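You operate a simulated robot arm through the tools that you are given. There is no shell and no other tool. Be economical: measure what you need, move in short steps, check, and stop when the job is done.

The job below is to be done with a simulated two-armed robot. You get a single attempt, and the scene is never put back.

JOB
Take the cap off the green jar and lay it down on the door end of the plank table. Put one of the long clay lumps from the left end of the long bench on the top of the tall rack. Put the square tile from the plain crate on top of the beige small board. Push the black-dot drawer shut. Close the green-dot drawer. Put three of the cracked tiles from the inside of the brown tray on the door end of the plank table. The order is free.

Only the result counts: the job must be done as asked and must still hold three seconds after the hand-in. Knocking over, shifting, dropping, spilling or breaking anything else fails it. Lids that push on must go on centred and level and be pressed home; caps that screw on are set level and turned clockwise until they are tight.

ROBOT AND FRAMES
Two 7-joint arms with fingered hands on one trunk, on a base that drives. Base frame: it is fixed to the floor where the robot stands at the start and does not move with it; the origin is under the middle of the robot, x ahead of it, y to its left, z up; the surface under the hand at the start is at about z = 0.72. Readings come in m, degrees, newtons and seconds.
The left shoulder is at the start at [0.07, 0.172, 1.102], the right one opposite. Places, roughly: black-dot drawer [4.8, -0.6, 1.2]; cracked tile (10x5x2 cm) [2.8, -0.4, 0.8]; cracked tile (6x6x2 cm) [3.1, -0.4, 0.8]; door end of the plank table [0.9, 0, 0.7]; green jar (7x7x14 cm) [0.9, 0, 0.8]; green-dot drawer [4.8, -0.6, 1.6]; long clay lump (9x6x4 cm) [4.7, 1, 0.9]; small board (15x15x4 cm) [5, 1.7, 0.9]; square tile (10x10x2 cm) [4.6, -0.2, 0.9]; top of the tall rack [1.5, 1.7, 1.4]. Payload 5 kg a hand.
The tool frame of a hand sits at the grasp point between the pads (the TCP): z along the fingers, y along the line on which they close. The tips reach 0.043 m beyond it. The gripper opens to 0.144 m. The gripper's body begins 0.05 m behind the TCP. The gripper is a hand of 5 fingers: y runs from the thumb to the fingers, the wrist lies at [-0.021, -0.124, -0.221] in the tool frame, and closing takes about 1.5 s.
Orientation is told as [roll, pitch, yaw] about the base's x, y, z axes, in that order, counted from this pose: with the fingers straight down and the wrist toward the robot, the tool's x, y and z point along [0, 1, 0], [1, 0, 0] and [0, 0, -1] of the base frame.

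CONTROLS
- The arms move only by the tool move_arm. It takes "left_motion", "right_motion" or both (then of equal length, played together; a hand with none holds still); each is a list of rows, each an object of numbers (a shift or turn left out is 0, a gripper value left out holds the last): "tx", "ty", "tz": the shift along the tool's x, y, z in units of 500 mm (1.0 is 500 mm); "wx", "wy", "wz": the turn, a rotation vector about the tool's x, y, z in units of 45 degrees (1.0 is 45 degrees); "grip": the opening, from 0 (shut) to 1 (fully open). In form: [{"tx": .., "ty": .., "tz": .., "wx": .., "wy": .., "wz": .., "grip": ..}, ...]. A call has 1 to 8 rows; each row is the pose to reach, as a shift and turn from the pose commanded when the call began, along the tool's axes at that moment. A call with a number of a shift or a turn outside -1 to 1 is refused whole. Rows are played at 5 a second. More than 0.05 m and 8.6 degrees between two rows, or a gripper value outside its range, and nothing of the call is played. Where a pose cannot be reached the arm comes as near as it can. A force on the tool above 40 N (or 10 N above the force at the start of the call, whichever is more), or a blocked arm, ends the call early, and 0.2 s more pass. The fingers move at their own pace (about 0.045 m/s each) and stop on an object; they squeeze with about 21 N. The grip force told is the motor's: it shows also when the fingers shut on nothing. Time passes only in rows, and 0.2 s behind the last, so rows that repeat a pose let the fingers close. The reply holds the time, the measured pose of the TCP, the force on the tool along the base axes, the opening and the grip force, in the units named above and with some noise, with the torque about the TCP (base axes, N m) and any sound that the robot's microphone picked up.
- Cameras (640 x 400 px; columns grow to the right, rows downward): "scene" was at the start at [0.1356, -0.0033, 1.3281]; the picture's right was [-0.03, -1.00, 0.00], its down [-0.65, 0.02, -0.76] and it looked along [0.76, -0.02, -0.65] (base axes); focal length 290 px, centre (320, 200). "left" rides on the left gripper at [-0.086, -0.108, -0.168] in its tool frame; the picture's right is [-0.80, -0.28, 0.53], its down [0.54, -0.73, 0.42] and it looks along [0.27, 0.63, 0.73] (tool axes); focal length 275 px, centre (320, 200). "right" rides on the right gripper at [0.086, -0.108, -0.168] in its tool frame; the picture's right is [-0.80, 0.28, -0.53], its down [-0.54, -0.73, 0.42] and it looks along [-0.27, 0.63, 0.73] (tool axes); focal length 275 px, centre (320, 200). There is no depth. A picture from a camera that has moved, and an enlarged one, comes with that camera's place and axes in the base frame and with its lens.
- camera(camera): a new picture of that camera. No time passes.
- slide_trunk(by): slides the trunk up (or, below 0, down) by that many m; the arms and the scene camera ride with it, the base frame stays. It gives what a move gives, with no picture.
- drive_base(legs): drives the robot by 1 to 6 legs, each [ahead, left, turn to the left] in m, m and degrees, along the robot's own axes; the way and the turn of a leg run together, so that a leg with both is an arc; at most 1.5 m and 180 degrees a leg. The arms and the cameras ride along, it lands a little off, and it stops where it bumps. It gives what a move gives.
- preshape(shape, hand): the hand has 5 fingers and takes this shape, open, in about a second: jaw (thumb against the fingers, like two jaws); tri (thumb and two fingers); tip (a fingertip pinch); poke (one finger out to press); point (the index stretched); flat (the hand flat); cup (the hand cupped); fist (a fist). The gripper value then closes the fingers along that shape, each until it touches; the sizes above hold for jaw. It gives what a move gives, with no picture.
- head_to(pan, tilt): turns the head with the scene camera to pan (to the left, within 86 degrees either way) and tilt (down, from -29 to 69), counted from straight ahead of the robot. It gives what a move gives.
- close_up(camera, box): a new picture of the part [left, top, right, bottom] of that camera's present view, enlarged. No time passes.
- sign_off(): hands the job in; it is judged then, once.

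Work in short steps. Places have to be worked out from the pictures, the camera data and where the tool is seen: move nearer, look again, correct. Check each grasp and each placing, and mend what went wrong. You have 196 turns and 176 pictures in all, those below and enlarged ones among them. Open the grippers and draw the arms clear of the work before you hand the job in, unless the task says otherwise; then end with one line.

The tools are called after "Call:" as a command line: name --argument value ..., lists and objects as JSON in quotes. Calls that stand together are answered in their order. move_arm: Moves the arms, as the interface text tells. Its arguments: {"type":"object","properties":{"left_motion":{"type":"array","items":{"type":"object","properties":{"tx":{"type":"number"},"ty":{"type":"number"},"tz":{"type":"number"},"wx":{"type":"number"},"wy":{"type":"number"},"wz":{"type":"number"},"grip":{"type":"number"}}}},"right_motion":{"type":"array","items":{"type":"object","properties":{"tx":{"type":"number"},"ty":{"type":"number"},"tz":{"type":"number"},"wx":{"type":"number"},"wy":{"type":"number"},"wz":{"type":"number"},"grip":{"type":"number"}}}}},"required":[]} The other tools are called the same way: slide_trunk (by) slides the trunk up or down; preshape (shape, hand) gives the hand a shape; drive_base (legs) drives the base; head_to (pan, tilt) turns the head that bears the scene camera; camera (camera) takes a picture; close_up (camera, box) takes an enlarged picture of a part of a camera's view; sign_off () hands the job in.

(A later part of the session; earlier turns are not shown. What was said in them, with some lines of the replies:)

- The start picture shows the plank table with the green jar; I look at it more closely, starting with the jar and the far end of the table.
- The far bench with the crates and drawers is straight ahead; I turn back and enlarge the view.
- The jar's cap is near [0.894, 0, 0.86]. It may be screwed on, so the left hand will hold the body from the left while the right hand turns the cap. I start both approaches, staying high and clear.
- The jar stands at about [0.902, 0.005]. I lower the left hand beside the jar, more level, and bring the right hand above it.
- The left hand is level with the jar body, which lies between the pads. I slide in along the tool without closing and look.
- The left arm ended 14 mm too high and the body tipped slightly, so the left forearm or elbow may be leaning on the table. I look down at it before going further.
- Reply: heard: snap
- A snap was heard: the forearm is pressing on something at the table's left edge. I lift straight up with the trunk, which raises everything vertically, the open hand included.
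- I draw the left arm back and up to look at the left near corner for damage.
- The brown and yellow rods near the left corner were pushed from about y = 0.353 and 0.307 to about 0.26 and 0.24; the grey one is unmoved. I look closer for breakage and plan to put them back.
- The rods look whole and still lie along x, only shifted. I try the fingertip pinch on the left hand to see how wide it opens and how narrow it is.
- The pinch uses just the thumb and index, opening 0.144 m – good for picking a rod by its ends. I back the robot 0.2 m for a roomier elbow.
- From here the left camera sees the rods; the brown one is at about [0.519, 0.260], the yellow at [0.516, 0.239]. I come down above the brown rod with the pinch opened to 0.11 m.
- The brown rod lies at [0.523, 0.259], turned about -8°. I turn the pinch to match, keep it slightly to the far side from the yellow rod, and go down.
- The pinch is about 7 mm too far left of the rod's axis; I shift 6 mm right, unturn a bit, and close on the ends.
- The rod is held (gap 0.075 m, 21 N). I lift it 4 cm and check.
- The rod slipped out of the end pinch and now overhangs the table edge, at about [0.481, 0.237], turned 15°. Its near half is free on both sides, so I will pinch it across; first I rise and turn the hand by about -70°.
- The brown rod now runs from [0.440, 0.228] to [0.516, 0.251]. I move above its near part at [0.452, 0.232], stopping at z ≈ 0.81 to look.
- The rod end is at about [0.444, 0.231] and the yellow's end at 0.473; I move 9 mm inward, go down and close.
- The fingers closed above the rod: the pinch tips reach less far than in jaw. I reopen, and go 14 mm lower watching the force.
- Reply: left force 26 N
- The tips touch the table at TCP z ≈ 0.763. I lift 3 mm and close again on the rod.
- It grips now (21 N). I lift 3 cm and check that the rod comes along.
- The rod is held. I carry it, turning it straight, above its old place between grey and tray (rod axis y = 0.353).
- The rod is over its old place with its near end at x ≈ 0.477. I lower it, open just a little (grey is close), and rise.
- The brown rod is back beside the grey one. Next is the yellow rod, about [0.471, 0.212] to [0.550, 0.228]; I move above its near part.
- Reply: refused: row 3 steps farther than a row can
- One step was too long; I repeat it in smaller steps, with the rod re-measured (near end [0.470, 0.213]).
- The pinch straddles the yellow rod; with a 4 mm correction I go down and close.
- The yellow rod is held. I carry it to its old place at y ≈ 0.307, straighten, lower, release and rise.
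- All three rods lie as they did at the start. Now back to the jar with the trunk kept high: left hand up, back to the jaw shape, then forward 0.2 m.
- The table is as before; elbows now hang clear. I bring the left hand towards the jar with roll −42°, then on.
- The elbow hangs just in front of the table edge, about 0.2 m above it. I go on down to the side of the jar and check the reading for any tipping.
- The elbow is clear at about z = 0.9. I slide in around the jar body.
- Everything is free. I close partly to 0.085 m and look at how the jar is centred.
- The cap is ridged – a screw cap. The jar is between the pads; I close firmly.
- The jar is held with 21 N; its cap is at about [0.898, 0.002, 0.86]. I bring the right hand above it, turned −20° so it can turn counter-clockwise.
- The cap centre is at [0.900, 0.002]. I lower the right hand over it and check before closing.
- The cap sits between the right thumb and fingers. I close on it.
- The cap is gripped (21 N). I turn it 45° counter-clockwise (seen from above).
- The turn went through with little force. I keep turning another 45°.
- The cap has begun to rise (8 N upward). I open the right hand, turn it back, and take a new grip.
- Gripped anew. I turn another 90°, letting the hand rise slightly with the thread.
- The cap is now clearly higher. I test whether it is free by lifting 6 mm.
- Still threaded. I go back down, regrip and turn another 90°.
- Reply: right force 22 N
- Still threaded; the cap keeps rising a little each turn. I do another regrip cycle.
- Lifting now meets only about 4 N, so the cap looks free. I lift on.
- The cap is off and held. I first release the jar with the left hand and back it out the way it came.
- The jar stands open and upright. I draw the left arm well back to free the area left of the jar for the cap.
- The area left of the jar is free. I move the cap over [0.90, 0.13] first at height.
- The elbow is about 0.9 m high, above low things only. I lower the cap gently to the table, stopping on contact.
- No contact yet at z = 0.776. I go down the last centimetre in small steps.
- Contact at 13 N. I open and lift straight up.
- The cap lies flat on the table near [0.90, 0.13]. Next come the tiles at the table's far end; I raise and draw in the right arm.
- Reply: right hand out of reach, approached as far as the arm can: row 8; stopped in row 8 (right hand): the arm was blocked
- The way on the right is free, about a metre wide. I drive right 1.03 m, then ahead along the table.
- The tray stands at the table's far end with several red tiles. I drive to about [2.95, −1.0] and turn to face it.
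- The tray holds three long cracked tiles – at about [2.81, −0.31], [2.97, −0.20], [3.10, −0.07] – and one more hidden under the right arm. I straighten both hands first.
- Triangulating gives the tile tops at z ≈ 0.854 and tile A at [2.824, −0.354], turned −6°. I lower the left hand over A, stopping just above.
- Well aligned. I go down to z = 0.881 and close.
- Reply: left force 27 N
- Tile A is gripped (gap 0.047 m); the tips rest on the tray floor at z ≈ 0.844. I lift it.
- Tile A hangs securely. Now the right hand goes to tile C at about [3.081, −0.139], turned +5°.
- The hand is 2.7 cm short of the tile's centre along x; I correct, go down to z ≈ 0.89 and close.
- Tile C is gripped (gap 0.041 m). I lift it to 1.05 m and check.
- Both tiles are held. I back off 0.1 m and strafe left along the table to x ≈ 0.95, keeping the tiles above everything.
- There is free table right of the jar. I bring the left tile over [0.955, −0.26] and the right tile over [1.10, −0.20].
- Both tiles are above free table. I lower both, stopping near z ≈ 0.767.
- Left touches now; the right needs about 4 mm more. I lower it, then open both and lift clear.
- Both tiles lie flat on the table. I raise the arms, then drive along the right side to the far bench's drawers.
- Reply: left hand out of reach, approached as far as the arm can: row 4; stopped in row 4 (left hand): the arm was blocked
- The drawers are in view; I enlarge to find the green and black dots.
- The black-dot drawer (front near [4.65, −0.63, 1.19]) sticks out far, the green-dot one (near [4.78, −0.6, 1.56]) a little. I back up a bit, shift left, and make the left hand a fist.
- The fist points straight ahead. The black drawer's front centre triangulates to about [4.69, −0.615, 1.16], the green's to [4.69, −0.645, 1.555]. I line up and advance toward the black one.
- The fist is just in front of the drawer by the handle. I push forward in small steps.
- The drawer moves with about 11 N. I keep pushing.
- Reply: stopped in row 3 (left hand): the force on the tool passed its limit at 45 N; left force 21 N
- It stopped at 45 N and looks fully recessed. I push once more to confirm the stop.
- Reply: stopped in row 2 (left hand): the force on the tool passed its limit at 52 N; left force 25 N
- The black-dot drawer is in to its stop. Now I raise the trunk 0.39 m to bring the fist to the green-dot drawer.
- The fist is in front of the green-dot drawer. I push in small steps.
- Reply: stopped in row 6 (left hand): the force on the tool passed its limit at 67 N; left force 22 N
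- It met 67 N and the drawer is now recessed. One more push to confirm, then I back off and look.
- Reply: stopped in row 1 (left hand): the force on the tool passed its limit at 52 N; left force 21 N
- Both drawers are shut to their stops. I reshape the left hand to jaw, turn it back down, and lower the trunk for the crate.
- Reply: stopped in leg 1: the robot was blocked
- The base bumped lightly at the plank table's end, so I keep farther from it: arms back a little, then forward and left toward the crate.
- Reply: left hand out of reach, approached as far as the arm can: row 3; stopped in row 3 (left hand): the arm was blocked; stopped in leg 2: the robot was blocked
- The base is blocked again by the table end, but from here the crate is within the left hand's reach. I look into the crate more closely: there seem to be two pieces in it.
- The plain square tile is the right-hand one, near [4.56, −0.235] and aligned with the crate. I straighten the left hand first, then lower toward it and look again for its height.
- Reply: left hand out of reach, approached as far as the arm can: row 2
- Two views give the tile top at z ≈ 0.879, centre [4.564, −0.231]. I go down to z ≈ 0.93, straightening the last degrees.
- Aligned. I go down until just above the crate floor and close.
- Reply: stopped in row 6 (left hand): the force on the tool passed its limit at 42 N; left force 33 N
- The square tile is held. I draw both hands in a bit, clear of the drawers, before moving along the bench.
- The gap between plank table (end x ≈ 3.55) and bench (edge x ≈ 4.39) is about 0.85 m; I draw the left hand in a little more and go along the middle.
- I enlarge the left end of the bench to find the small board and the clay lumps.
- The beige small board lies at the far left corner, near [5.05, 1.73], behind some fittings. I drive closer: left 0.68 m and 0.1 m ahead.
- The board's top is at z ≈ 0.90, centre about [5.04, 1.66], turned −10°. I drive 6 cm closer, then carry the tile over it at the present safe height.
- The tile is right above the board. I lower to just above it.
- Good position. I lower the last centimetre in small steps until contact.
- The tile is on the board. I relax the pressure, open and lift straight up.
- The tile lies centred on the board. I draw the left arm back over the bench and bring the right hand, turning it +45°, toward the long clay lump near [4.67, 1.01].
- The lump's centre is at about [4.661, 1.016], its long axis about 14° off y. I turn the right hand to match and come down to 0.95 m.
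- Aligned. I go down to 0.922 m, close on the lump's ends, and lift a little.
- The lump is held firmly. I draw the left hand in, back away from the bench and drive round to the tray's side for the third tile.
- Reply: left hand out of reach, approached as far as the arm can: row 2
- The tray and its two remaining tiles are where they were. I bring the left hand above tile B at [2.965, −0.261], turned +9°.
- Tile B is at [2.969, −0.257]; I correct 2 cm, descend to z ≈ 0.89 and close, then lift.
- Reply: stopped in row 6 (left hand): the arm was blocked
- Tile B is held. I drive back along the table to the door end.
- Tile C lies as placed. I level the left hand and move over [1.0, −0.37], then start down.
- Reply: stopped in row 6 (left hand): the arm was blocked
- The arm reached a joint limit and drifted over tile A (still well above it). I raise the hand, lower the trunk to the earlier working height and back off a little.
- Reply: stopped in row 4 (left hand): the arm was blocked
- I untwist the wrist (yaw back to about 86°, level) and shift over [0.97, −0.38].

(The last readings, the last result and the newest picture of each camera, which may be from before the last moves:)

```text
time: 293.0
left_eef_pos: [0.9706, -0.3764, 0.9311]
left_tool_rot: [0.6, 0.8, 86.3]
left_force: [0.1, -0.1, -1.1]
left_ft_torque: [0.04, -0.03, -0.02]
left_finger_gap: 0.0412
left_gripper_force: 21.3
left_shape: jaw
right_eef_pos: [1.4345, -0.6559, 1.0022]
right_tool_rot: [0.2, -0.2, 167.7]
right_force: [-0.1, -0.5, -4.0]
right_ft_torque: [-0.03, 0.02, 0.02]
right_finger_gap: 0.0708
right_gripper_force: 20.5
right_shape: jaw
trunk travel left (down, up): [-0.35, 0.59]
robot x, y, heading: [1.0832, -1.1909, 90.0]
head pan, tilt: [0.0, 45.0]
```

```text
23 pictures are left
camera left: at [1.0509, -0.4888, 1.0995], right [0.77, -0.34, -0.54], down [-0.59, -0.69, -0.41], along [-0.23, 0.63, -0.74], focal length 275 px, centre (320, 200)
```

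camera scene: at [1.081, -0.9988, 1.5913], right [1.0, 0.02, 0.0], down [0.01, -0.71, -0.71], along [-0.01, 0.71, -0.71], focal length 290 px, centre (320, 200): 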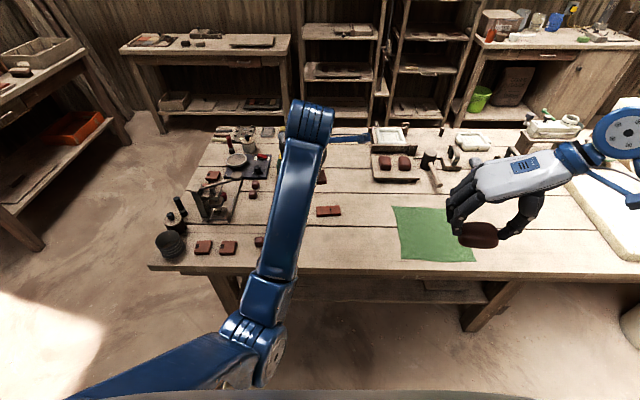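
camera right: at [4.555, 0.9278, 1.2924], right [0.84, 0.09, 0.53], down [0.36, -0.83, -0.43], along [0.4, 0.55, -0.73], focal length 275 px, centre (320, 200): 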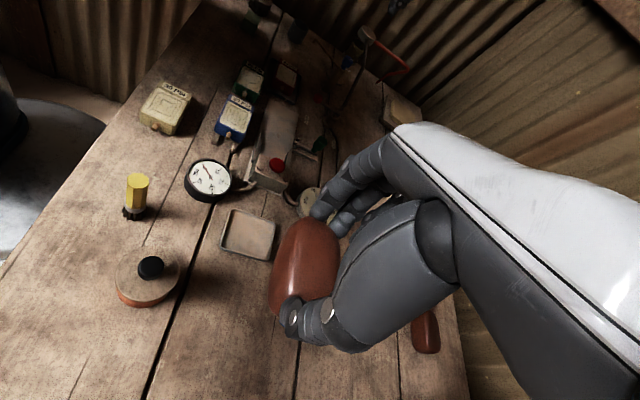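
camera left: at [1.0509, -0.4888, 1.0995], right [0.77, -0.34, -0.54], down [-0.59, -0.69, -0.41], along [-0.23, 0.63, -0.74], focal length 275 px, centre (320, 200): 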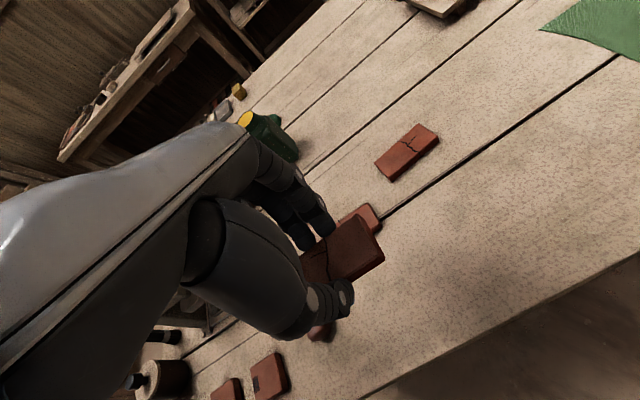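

Level now. I shift 3 cm right, away from the small cube, and lower to the table.

Call:
move_arm --left_motion '[{"tx": -0.03, "tz": 0.04}, {"tx": -0.06, "tz": 0.11}, {"tx": -0.06, "tz": 0.19}, {"tx": -0.06, "tz": 0.26}, {"tx": -0.06, "tz": 0.31}, {"tx": -0.06, "tz": 0.324}]'

Call:
camera --camera "left"

```text
time: 294.4
left_eef_pos: [0.9989, -0.3788, 0.7705]
left_tool_rot: [0.7, 0.6, 86.3]
left_force: [0.5, 2.0, 0.9]
left_ft_torque: [0.09, 0.11, -0.05]
left_finger_gap: 0.0409
left_gripper_force: 21.5
left_shape: jaw
right_eef_pos: [1.436, -0.6563, 1.003]
right_tool_rot: [0.1, -0.2, 167.7]
right_force: [0.8, 0.1, -3.6]
right_ft_torque: [-0.02, 0.02, 0.02]
right_finger_gap: 0.0706
right_gripper_force: 21.0
right_shape: jaw
trunk travel left (down, up): [-0.35, 0.59]
robot x, y, heading: [1.0862, -1.1889, 90.1]
head pan, tilt: [0.0, 45.0]
```

```text
22 pictures are left
camera left: at [1.081, -0.4932, 0.9386], right [0.77, -0.34, -0.54], down [-0.59, -0.69, -0.41], along [-0.24, 0.64, -0.74], focal length 275 px, centre (320, 200)
```

left: 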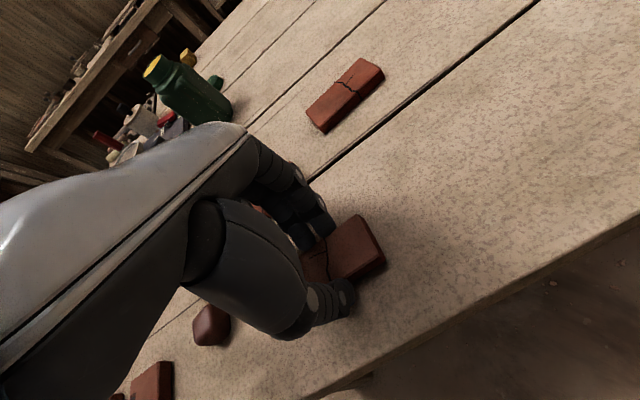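

The tile just meets the table. I lower the last millimetres, open and lift clear.

Call:
move_arm --left_motion '[{"tz": 0.004}, {"tz": 0.007}, {"tz": 0.007, "grip": 0.5}, {"tz": 0.007}, {"tz": 0.007}, {"tz": -0.04}, {"tz": -0.12}, {"tz": -0.2}]'

Call:
move_arm --left_motion '[{"tz": -0.08}, {"tz": -0.16}, {"tz": -0.24}, {"tz": -0.32}]'

Call:
camera --camera "scene"

```text
time: 296.2
left_eef_pos: [1.0011, -0.3816, 0.8697]
left_tool_rot: [0.6, 0.7, 86.4]
left_force: [0.9, -0.8, -0.2]
left_ft_torque: [0.02, 0.0, 0.0]
left_finger_gap: 0.0718
left_gripper_force: 0.0
left_shape: jaw
right_eef_pos: [1.4342, -0.6575, 1.0014]
right_tool_rot: [0.2, -0.3, 167.8]
right_force: [0.0, 0.5, -3.3]
right_ft_torque: [0.02, 0.02, 0.03]
right_finger_gap: 0.0708
right_gripper_force: 21.0
right_shape: jaw
trunk travel left (down, up): [-0.35, 0.59]
robot x, y, heading: [1.0792, -1.1914, 89.8]
head pan, tilt: [0.0, 45.0]
```

```text
time: 297.2
left_eef_pos: [1.0007, -0.3782, 1.0307]
left_tool_rot: [0.6, 0.7, 86.4]
left_force: [0.2, -0.4, -0.4]
left_ft_torque: [0.0, 0.0, -0.02]
left_finger_gap: 0.0717
left_gripper_force: 0.1
left_shape: jaw
right_eef_pos: [1.4349, -0.657, 1.0032]
right_tool_rot: [0.2, -0.2, 167.7]
right_force: [0.0, -1.1, -3.4]
right_ft_torque: [-0.01, 0.0, 0.0]
right_finger_gap: 0.0708
right_gripper_force: 20.4
right_shape: jaw
trunk travel left (down, up): [-0.35, 0.59]
robot x, y, heading: [1.0844, -1.1888, 89.9]
head pan, tilt: [0.0, 45.0]
```

```text
21 pictures are left
camera scene: at [1.0834, -1.0587, 1.4713], right [1.0, 0.0, 0.0], down [0.0, -0.71, -0.71], along [0.0, 0.71, -0.71], focal length 290 px, centre (320, 200)
```

scene: 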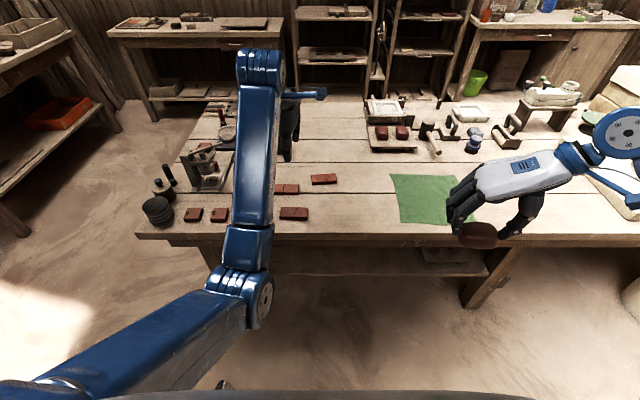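

All three tiles are in place. Now the lump goes to the rack: I raise the trunk high and drive around the door end to the left aisle.

Call:
slide_trunk --by 0.55

Call:
drive_base --legs '[[0, 1.2, 0], [1.2, 0, 0]]'

Call:
head_to --pan -30 --tilt 35

Call:
camera --camera "scene"

```text
refused: 0.55 is not a number from -0.4 to 0.4
```

```text
time: 308.9
left_eef_pos: [-0.168, 0.8212, 1.0314]
left_tool_rot: [0.7, 0.7, 85.8]
left_force: [-0.2, -0.6, -0.3]
left_ft_torque: [-0.01, 0.0, -0.02]
left_finger_gap: 0.0719
left_gripper_force: 0.0
left_shape: jaw
right_eef_pos: [0.2631, 0.5374, 1.0021]
right_tool_rot: [0.2, -0.3, 167.0]
right_force: [-0.3, 0.6, -2.9]
right_ft_torque: [-0.03, 0.01, 0.0]
right_finger_gap: 0.0708
right_gripper_force: 21.0
right_shape: jaw
trunk travel left (down, up): [-0.35, 0.59]
robot x, y, heading: [-0.0971, 0.0061, 89.3]
head pan, tilt: [0.0, 45.0]
```

```text
time: 309.8
left_eef_pos: [-0.169, 0.8209, 1.0312]
left_tool_rot: [0.7, 0.6, 85.8]
left_force: [0.6, 0.2, -0.1]
left_ft_torque: [0.03, -0.02, 0.0]
left_finger_gap: 0.0715
left_gripper_force: 0.0
left_shape: jaw
right_eef_pos: [0.2624, 0.5361, 1.0035]
right_tool_rot: [0.2, -0.3, 167.1]
right_force: [0.1, 0.2, -4.1]
right_ft_torque: [-0.02, -0.01, -0.01]
right_finger_gap: 0.0707
right_gripper_force: 20.8
right_shape: jaw
trunk travel left (down, up): [-0.35, 0.59]
robot x, y, heading: [-0.0939, 0.0069, 89.3]
head pan, tilt: [-30.0, 35.0]
```

```text
20 pictures are left
camera scene: at [-0.049, 0.1336, 1.4861], right [0.86, -0.51, 0.0], down [-0.29, -0.49, -0.82], along [0.42, 0.7, -0.57], focal length 290 px, centre (320, 200)
```

scene: 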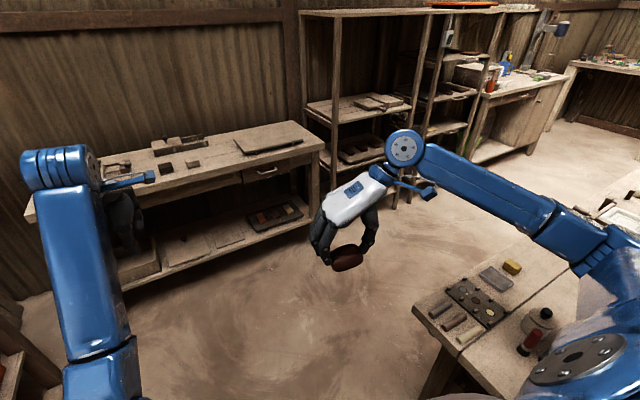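

The rack is one long unit whose top plank spans about x = 0.8–2.2. Now I raise the trunk in two steps, then drive to stand in front of it.

Call:
slide_trunk --by 0.4

Call:
slide_trunk --by 0.15

Call:
drive_base --legs '[[0.86, 0, 0.7], [0, -1.35, 0]]'

Call:
head_to --pan -10 --tilt 40

Call:
camera --camera "scene"

```text
time: 313.6
left_eef_pos: [-0.1696, 0.822, 1.4315]
left_tool_rot: [0.5, 0.7, 85.8]
left_force: [0.1, -0.6, -0.6]
left_ft_torque: [-0.03, 0.01, -0.04]
left_finger_gap: 0.0716
left_gripper_force: 0.1
left_shape: jaw
right_eef_pos: [0.2631, 0.5357, 1.4026]
right_tool_rot: [0.3, -0.4, 167.1]
right_force: [-0.1, 1.0, -2.8]
right_ft_torque: [-0.05, 0.0, 0.01]
right_finger_gap: 0.0708
right_gripper_force: 21.5
right_shape: jaw
trunk travel left (down, up): [-0.75, 0.19]
robot x, y, heading: [-0.0942, 0.0066, 89.6]
head pan, tilt: [-30.0, 35.0]
```

```text
time: 315.4
left_eef_pos: [-0.1686, 0.8217, 1.5812]
left_tool_rot: [0.6, 0.7, 85.9]
left_force: [0.2, 0.1, 0.8]
left_ft_torque: [0.03, -0.01, -0.03]
left_finger_gap: 0.072
left_gripper_force: 0.1
left_shape: jaw
right_eef_pos: [0.2629, 0.5381, 1.5522]
right_tool_rot: [0.2, -0.2, 167.0]
right_force: [-0.4, 0.3, -3.8]
right_ft_torque: [0.02, -0.01, -0.01]
right_finger_gap: 0.0708
right_gripper_force: 21.2
right_shape: jaw
trunk travel left (down, up): [-0.9, 0.04]
robot x, y, heading: [-0.1003, 0.0105, 89.3]
head pan, tilt: [-30.0, 35.0]
```

```text
time: 326.4
left_eef_pos: [1.1887, 1.6895, 1.5811]
left_tool_rot: [0.5, 0.7, 85.7]
left_force: [-1.0, -0.1, 0.5]
left_ft_torque: [0.0, -0.01, -0.02]
left_finger_gap: 0.0718
left_gripper_force: 0.0
left_shape: jaw
right_eef_pos: [1.6201, 1.4051, 1.5529]
right_tool_rot: [0.1, -0.3, 167.1]
right_force: [-1.3, -0.1, -3.0]
right_ft_torque: [0.0, 0.01, 0.01]
right_finger_gap: 0.0706
right_gripper_force: 20.8
right_shape: jaw
trunk travel left (down, up): [-0.9, 0.04]
robot x, y, heading: [1.2612, 0.8785, 89.7]
head pan, tilt: [-30.0, 35.0]
```

```text
time: 327.2
left_eef_pos: [1.1899, 1.6898, 1.5814]
left_tool_rot: [0.5, 0.6, 85.8]
left_force: [0.3, 0.1, 0.0]
left_ft_torque: [0.02, -0.01, 0.01]
left_finger_gap: 0.072
left_gripper_force: 0.1
left_shape: jaw
right_eef_pos: [1.6218, 1.4057, 1.5527]
right_tool_rot: [0.2, -0.2, 167.1]
right_force: [-0.1, -0.3, -3.8]
right_ft_torque: [0.01, -0.03, -0.01]
right_finger_gap: 0.0707
right_gripper_force: 21.0
right_shape: jaw
trunk travel left (down, up): [-0.9, 0.04]
robot x, y, heading: [1.2637, 0.8742, 89.2]
head pan, tilt: [-10.0, 40.0]
```

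```text
19 pictures are left
camera scene: at [1.28, 1.0097, 2.0286], right [0.98, -0.18, 0.0], down [-0.12, -0.63, -0.77], along [0.14, 0.75, -0.64], focal length 290 px, centre (320, 200)
```

scene: 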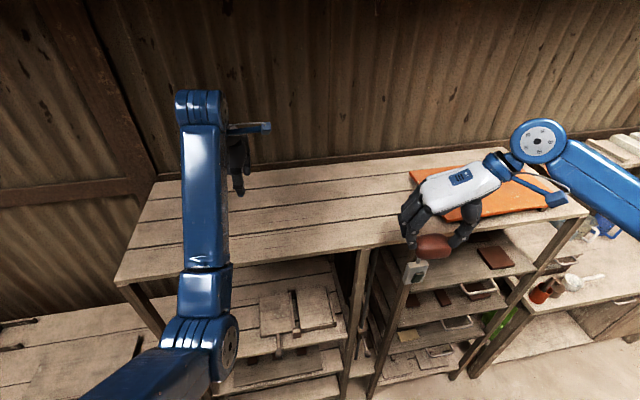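

The rack top spans x 0.85–2.25, y 1.52–1.93 at z ≈ 1.4 and is free near its middle. I carry the lump over [1.50, 1.66].

Call:
move_arm --right_motion '[{"tx": -0.074, "ty": 0.058}, {"tx": -0.148, "ty": 0.116}, {"tx": -0.222, "ty": 0.175}, {"tx": -0.296, "ty": 0.233}, {"tx": -0.37, "ty": 0.291}, {"tx": -0.443, "ty": 0.349}]'

Call:
camera --camera "scene"

Call:
camera --camera "right"

```text
time: 328.6
left_eef_pos: [1.1857, 1.6944, 1.5779]
left_tool_rot: [0.4, 0.8, 85.8]
left_force: [0.0, 1.0, -1.0]
left_ft_torque: [-0.07, -0.08, -0.02]
left_finger_gap: 0.0718
left_gripper_force: 0.1
left_shape: jaw
right_eef_pos: [1.4981, 1.6635, 1.5521]
right_tool_rot: [0.3, 0.0, 166.9]
right_force: [0.6, 0.4, -3.3]
right_ft_torque: [-0.09, 0.0, 0.03]
right_finger_gap: 0.0701
right_gripper_force: 20.7
right_shape: jaw
trunk travel left (down, up): [-0.9, 0.04]
robot x, y, heading: [1.2643, 0.8744, 89.5]
head pan, tilt: [-10.0, 40.0]
```

```text
18 pictures are left
camera scene: at [1.2766, 1.0153, 2.0281], right [0.98, -0.18, 0.0], down [-0.12, -0.63, -0.76], along [0.14, 0.75, -0.65], focal length 290 px, centre (320, 200)
```

scene: 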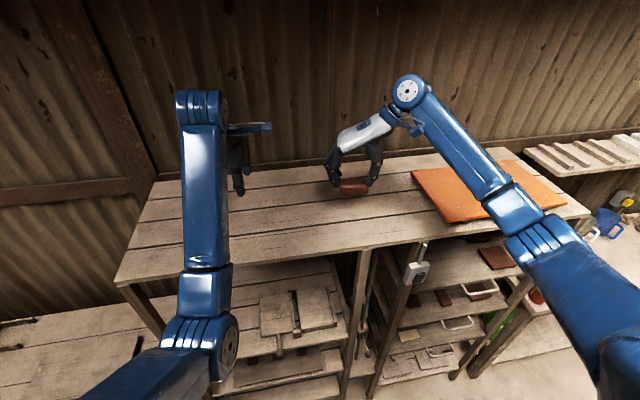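

```text
17 pictures are left
camera right: at [1.5843, 1.5572, 1.7222], right [-0.1, 0.84, 0.53], down [0.83, 0.36, -0.43], along [-0.55, 0.4, -0.73], focal length 275 px, centre (320, 200)
```

right: 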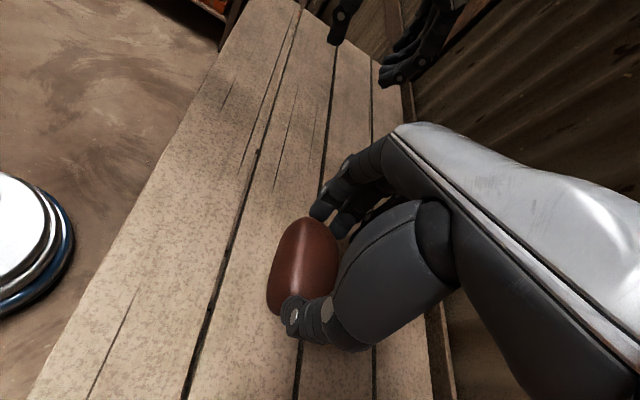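

The lump is over the planks. I lower: first 7 cm, then in small steps until contact.

Call:
move_arm --right_motion '[{"tz": 0.06}, {"tz": 0.12}, {"tz": 0.15}]'

Call:
move_arm --right_motion '[{"tz": 0.008}, {"tz": 0.016}, {"tz": 0.024}, {"tz": 0.032}, {"tz": 0.04}]'

Call:
close_up --camera "scene" --box '[280, 120, 440, 220]'

```text
time: 329.4
left_eef_pos: [1.1875, 1.6865, 1.5832]
left_tool_rot: [0.5, 0.5, 85.8]
left_force: [0.3, -0.1, 0.5]
left_ft_torque: [0.03, -0.02, -0.01]
left_finger_gap: 0.0717
left_gripper_force: 0.1
left_shape: jaw
right_eef_pos: [1.5005, 1.6586, 1.4849]
right_tool_rot: [-0.4, -0.4, 167.0]
right_force: [3.5, 7.0, 18.7]
right_ft_torque: [0.45, 0.0, -0.25]
right_finger_gap: 0.0715
right_gripper_force: 21.0
right_shape: jaw
trunk travel left (down, up): [-0.9, 0.04]
robot x, y, heading: [1.2628, 0.8731, 89.2]
head pan, tilt: [-10.0, 40.0]
```

```text
time: 329.8
left_eef_pos: [1.1894, 1.6889, 1.5837]
left_tool_rot: [0.5, 0.6, 85.8]
left_force: [-0.2, 1.2, -0.2]
left_ft_torque: [0.0, -0.02, 0.03]
left_finger_gap: 0.0719
left_gripper_force: 0.0
left_shape: jaw
right_eef_pos: [1.5003, 1.6607, 1.4831]
right_tool_rot: [-0.5, -0.6, 167.0]
right_force: [1.5, -5.8, 19.6]
right_ft_torque: [-0.12, -0.13, 0.07]
right_finger_gap: 0.0716
right_gripper_force: 20.9
right_shape: jaw
trunk travel left (down, up): [-0.9, 0.04]
robot x, y, heading: [1.2623, 0.883, 89.4]
head pan, tilt: [-10.0, 40.0]
stopped in row 2 (right hand): the force on the tool passed its limit at 45 N (the readings are from after the stop); the commanded pose is now the measured one
```

```text
4.00 times, centred on (360, 170) of scene
camera zoom: at [1.2802, 1.0069, 2.0286], right [0.98, -0.18, 0.0], down [-0.12, -0.63, -0.77], along [0.14, 0.75, -0.64], focal length 1162 px, centre (160, 320)
```

zoom: 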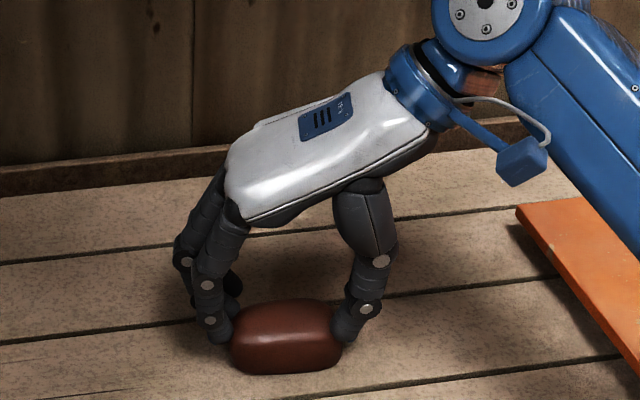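

The lump rests on the rack top. I relax the pressure, open, and lift away.

Call:
move_arm --right_motion '[{"tz": -0.005}, {"tz": -0.005, "grip": 0.75}, {"tz": -0.005}, {"tz": -0.005}, {"tz": -0.005}, {"tz": -0.06}, {"tz": -0.14}, {"tz": -0.22}]'

Call:
close_up --camera "scene" --box '[240, 100, 480, 250]'

```text
time: 331.6
left_eef_pos: [1.1879, 1.6883, 1.5813]
left_tool_rot: [0.5, 0.5, 85.8]
left_force: [-0.3, -0.4, 0.7]
left_ft_torque: [0.02, 0.01, 0.02]
left_finger_gap: 0.0718
left_gripper_force: 0.0
left_shape: jaw
right_eef_pos: [1.5008, 1.6597, 1.5896]
right_tool_rot: [-0.1, -0.5, 167.0]
right_force: [-0.2, -0.9, -0.8]
right_ft_torque: [0.03, -0.03, 0.01]
right_finger_gap: 0.1076
right_gripper_force: 0.0
right_shape: jaw
trunk travel left (down, up): [-0.9, 0.04]
robot x, y, heading: [1.263, 0.8729, 89.4]
head pan, tilt: [-10.0, 40.0]
```

```text
2.67 times, centred on (360, 175) of scene
camera zoom: at [1.2792, 1.0083, 2.0286], right [0.98, -0.18, 0.0], down [-0.12, -0.63, -0.77], along [0.14, 0.75, -0.64], focal length 774 px, centre (213, 267)
```

zoom: 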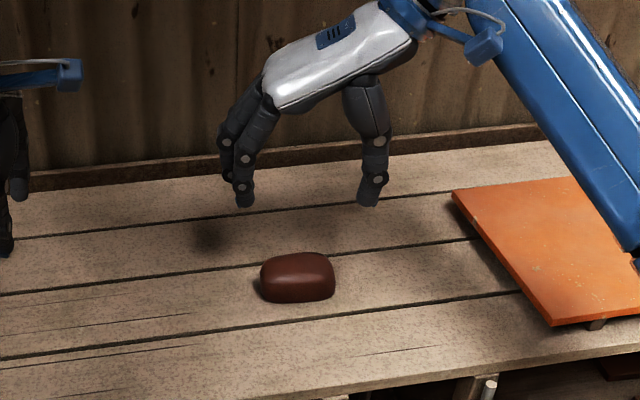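

The lump lies on the rack top. I drive back the way I came, clear of the rack, and take a last look at the plank table.

Call:
drive_base --legs '[[0, 1.36, 0], [-0.85, 0, -45]]'

Call:
head_to --pan -45 --tilt 40

Call:
camera --camera "scene"

```text
time: 342.5
left_eef_pos: [0.1058, 0.7592, 1.5809]
left_tool_rot: [0.5, 0.7, 40.4]
left_force: [-0.2, 0.6, -0.4]
left_ft_torque: [-0.01, 0.01, 0.0]
left_finger_gap: 0.0719
left_gripper_force: 0.0
left_shape: jaw
right_eef_pos: [0.3046, 0.5167, 1.588]
right_tool_rot: [-0.2, -0.7, 121.7]
right_force: [-0.1, -0.3, 0.5]
right_ft_torque: [-0.06, 0.03, -0.01]
right_finger_gap: 0.1078
right_gripper_force: 0.1
right_shape: jaw
trunk travel left (down, up): [-0.9, 0.04]
robot x, y, heading: [-0.4244, 0.1312, 44.0]
head pan, tilt: [-10.0, 40.0]
cut short: leg 2
```

```text
time: 343.5
left_eef_pos: [0.1034, 0.7559, 1.5828]
left_tool_rot: [0.6, 0.6, 40.5]
left_force: [0.2, 0.6, 0.7]
left_ft_torque: [0.02, 0.0, 0.0]
left_finger_gap: 0.0716
left_gripper_force: 0.0
left_shape: jaw
right_eef_pos: [0.3021, 0.5138, 1.5895]
right_tool_rot: [-0.3, -0.8, 121.7]
right_force: [-0.1, -0.4, 0.6]
right_ft_torque: [0.01, -0.03, -0.01]
right_finger_gap: 0.1075
right_gripper_force: 0.0
right_shape: jaw
trunk travel left (down, up): [-0.9, 0.04]
robot x, y, heading: [-0.4226, 0.1319, 44.0]
head pan, tilt: [-45.0, 40.0]
```

```text
14 pictures are left
camera scene: at [-0.3012, 0.165, 2.0287], right [-0.02, -1.0, 0.0], down [-0.64, 0.01, -0.77], along [0.77, -0.01, -0.64], focal length 290 px, centre (320, 200)
```

scene: 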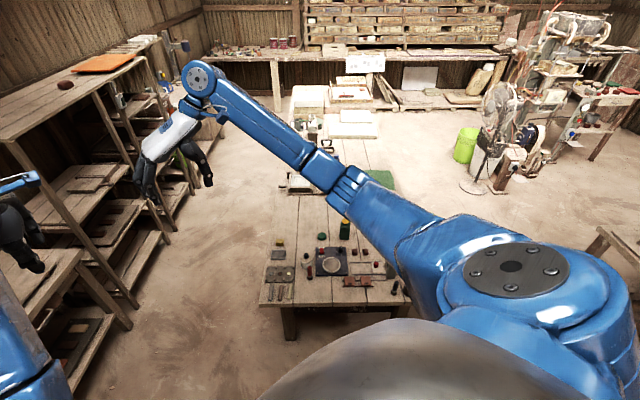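

The lump is seen on the rack. I enlarge the door end of the table for a last check.

Call:
close_up --camera "scene" --box '[250, 190, 430, 320]'

Call:
close_up --camera "scene" --box '[40, 30, 200, 130]'

Call:
close_up --camera "scene" --box '[270, 0, 510, 150]'

```text
3.08 times, centred on (340, 255) of scene
camera zoom: at [-0.3012, 0.165, 2.0287], right [-0.02, -1.0, 0.0], down [-0.64, 0.01, -0.77], along [0.77, -0.01, -0.64], focal length 894 px, centre (258, 31)
```

zoom: 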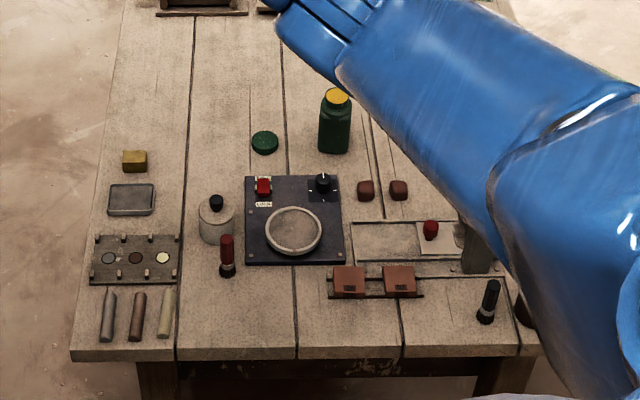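

```text
4.00 times, centred on (120, 80) of scene
camera zoom: at [-0.3012, 0.165, 2.0287], right [-0.02, -1.0, 0.0], down [-0.64, 0.01, -0.77], along [0.77, -0.01, -0.64], focal length 1162 px, centre (1120, 680)
```

zoom: 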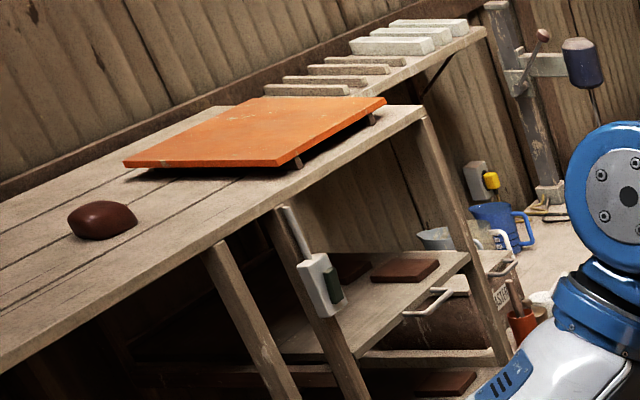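

```text
2.67 times, centred on (390, 75) of scene
camera zoom: at [-0.3012, 0.165, 2.0287], right [-0.02, -1.0, 0.0], down [-0.64, 0.01, -0.77], along [0.77, -0.01, -0.64], focal length 774 px, centre (133, 533)
```

zoom: 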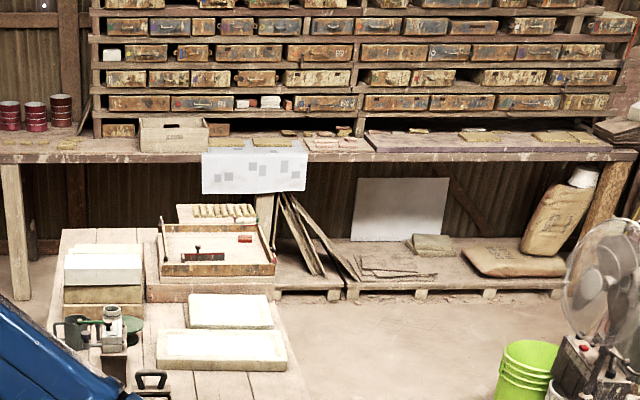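

Everything stands as asked: the cap and three tiles are at the door end, the lump is on the rack, the square tile is on the board, and both drawers are shut. The three rods I bumped are back in place. I open the hands fully and hand in.

Call:
move_arm --left_motion '[{"grip": 1}, {"grip": 1}, {"grip": 1}, {"grip": 1}, {"grip": 1}]' --right_motion '[{"grip": 1}, {"grip": 1}, {"grip": 1}, {"grip": 1}, {"grip": 1}]'

Call:
sign_off

```text
time: 344.7
left_eef_pos: [0.1037, 0.757, 1.5813]
left_tool_rot: [0.6, 0.7, 40.4]
left_force: [-0.1, -0.4, -0.7]
left_ft_torque: [0.01, -0.01, 0.0]
left_finger_gap: 0.1437
left_gripper_force: 0.1
left_shape: jaw
right_eef_pos: [0.3025, 0.514, 1.5886]
right_tool_rot: [-0.3, -0.6, 121.7]
right_force: [-0.5, 0.4, 0.8]
right_ft_torque: [-0.01, 0.01, -0.03]
right_finger_gap: 0.1436
right_gripper_force: 0.0
right_shape: jaw
trunk travel left (down, up): [-0.9, 0.04]
robot x, y, heading: [-0.4231, 0.1355, 44.1]
head pan, tilt: [-45.0, 40.0]
```

```text
The job is handed in.
```

All six parts of the job are done and handed in, but early on my left arm pushed two clay rods on the plank table out of place, with a snap heard; I put both back by eye and they look whole, yet "nothing else shifted or broken" may not hold.
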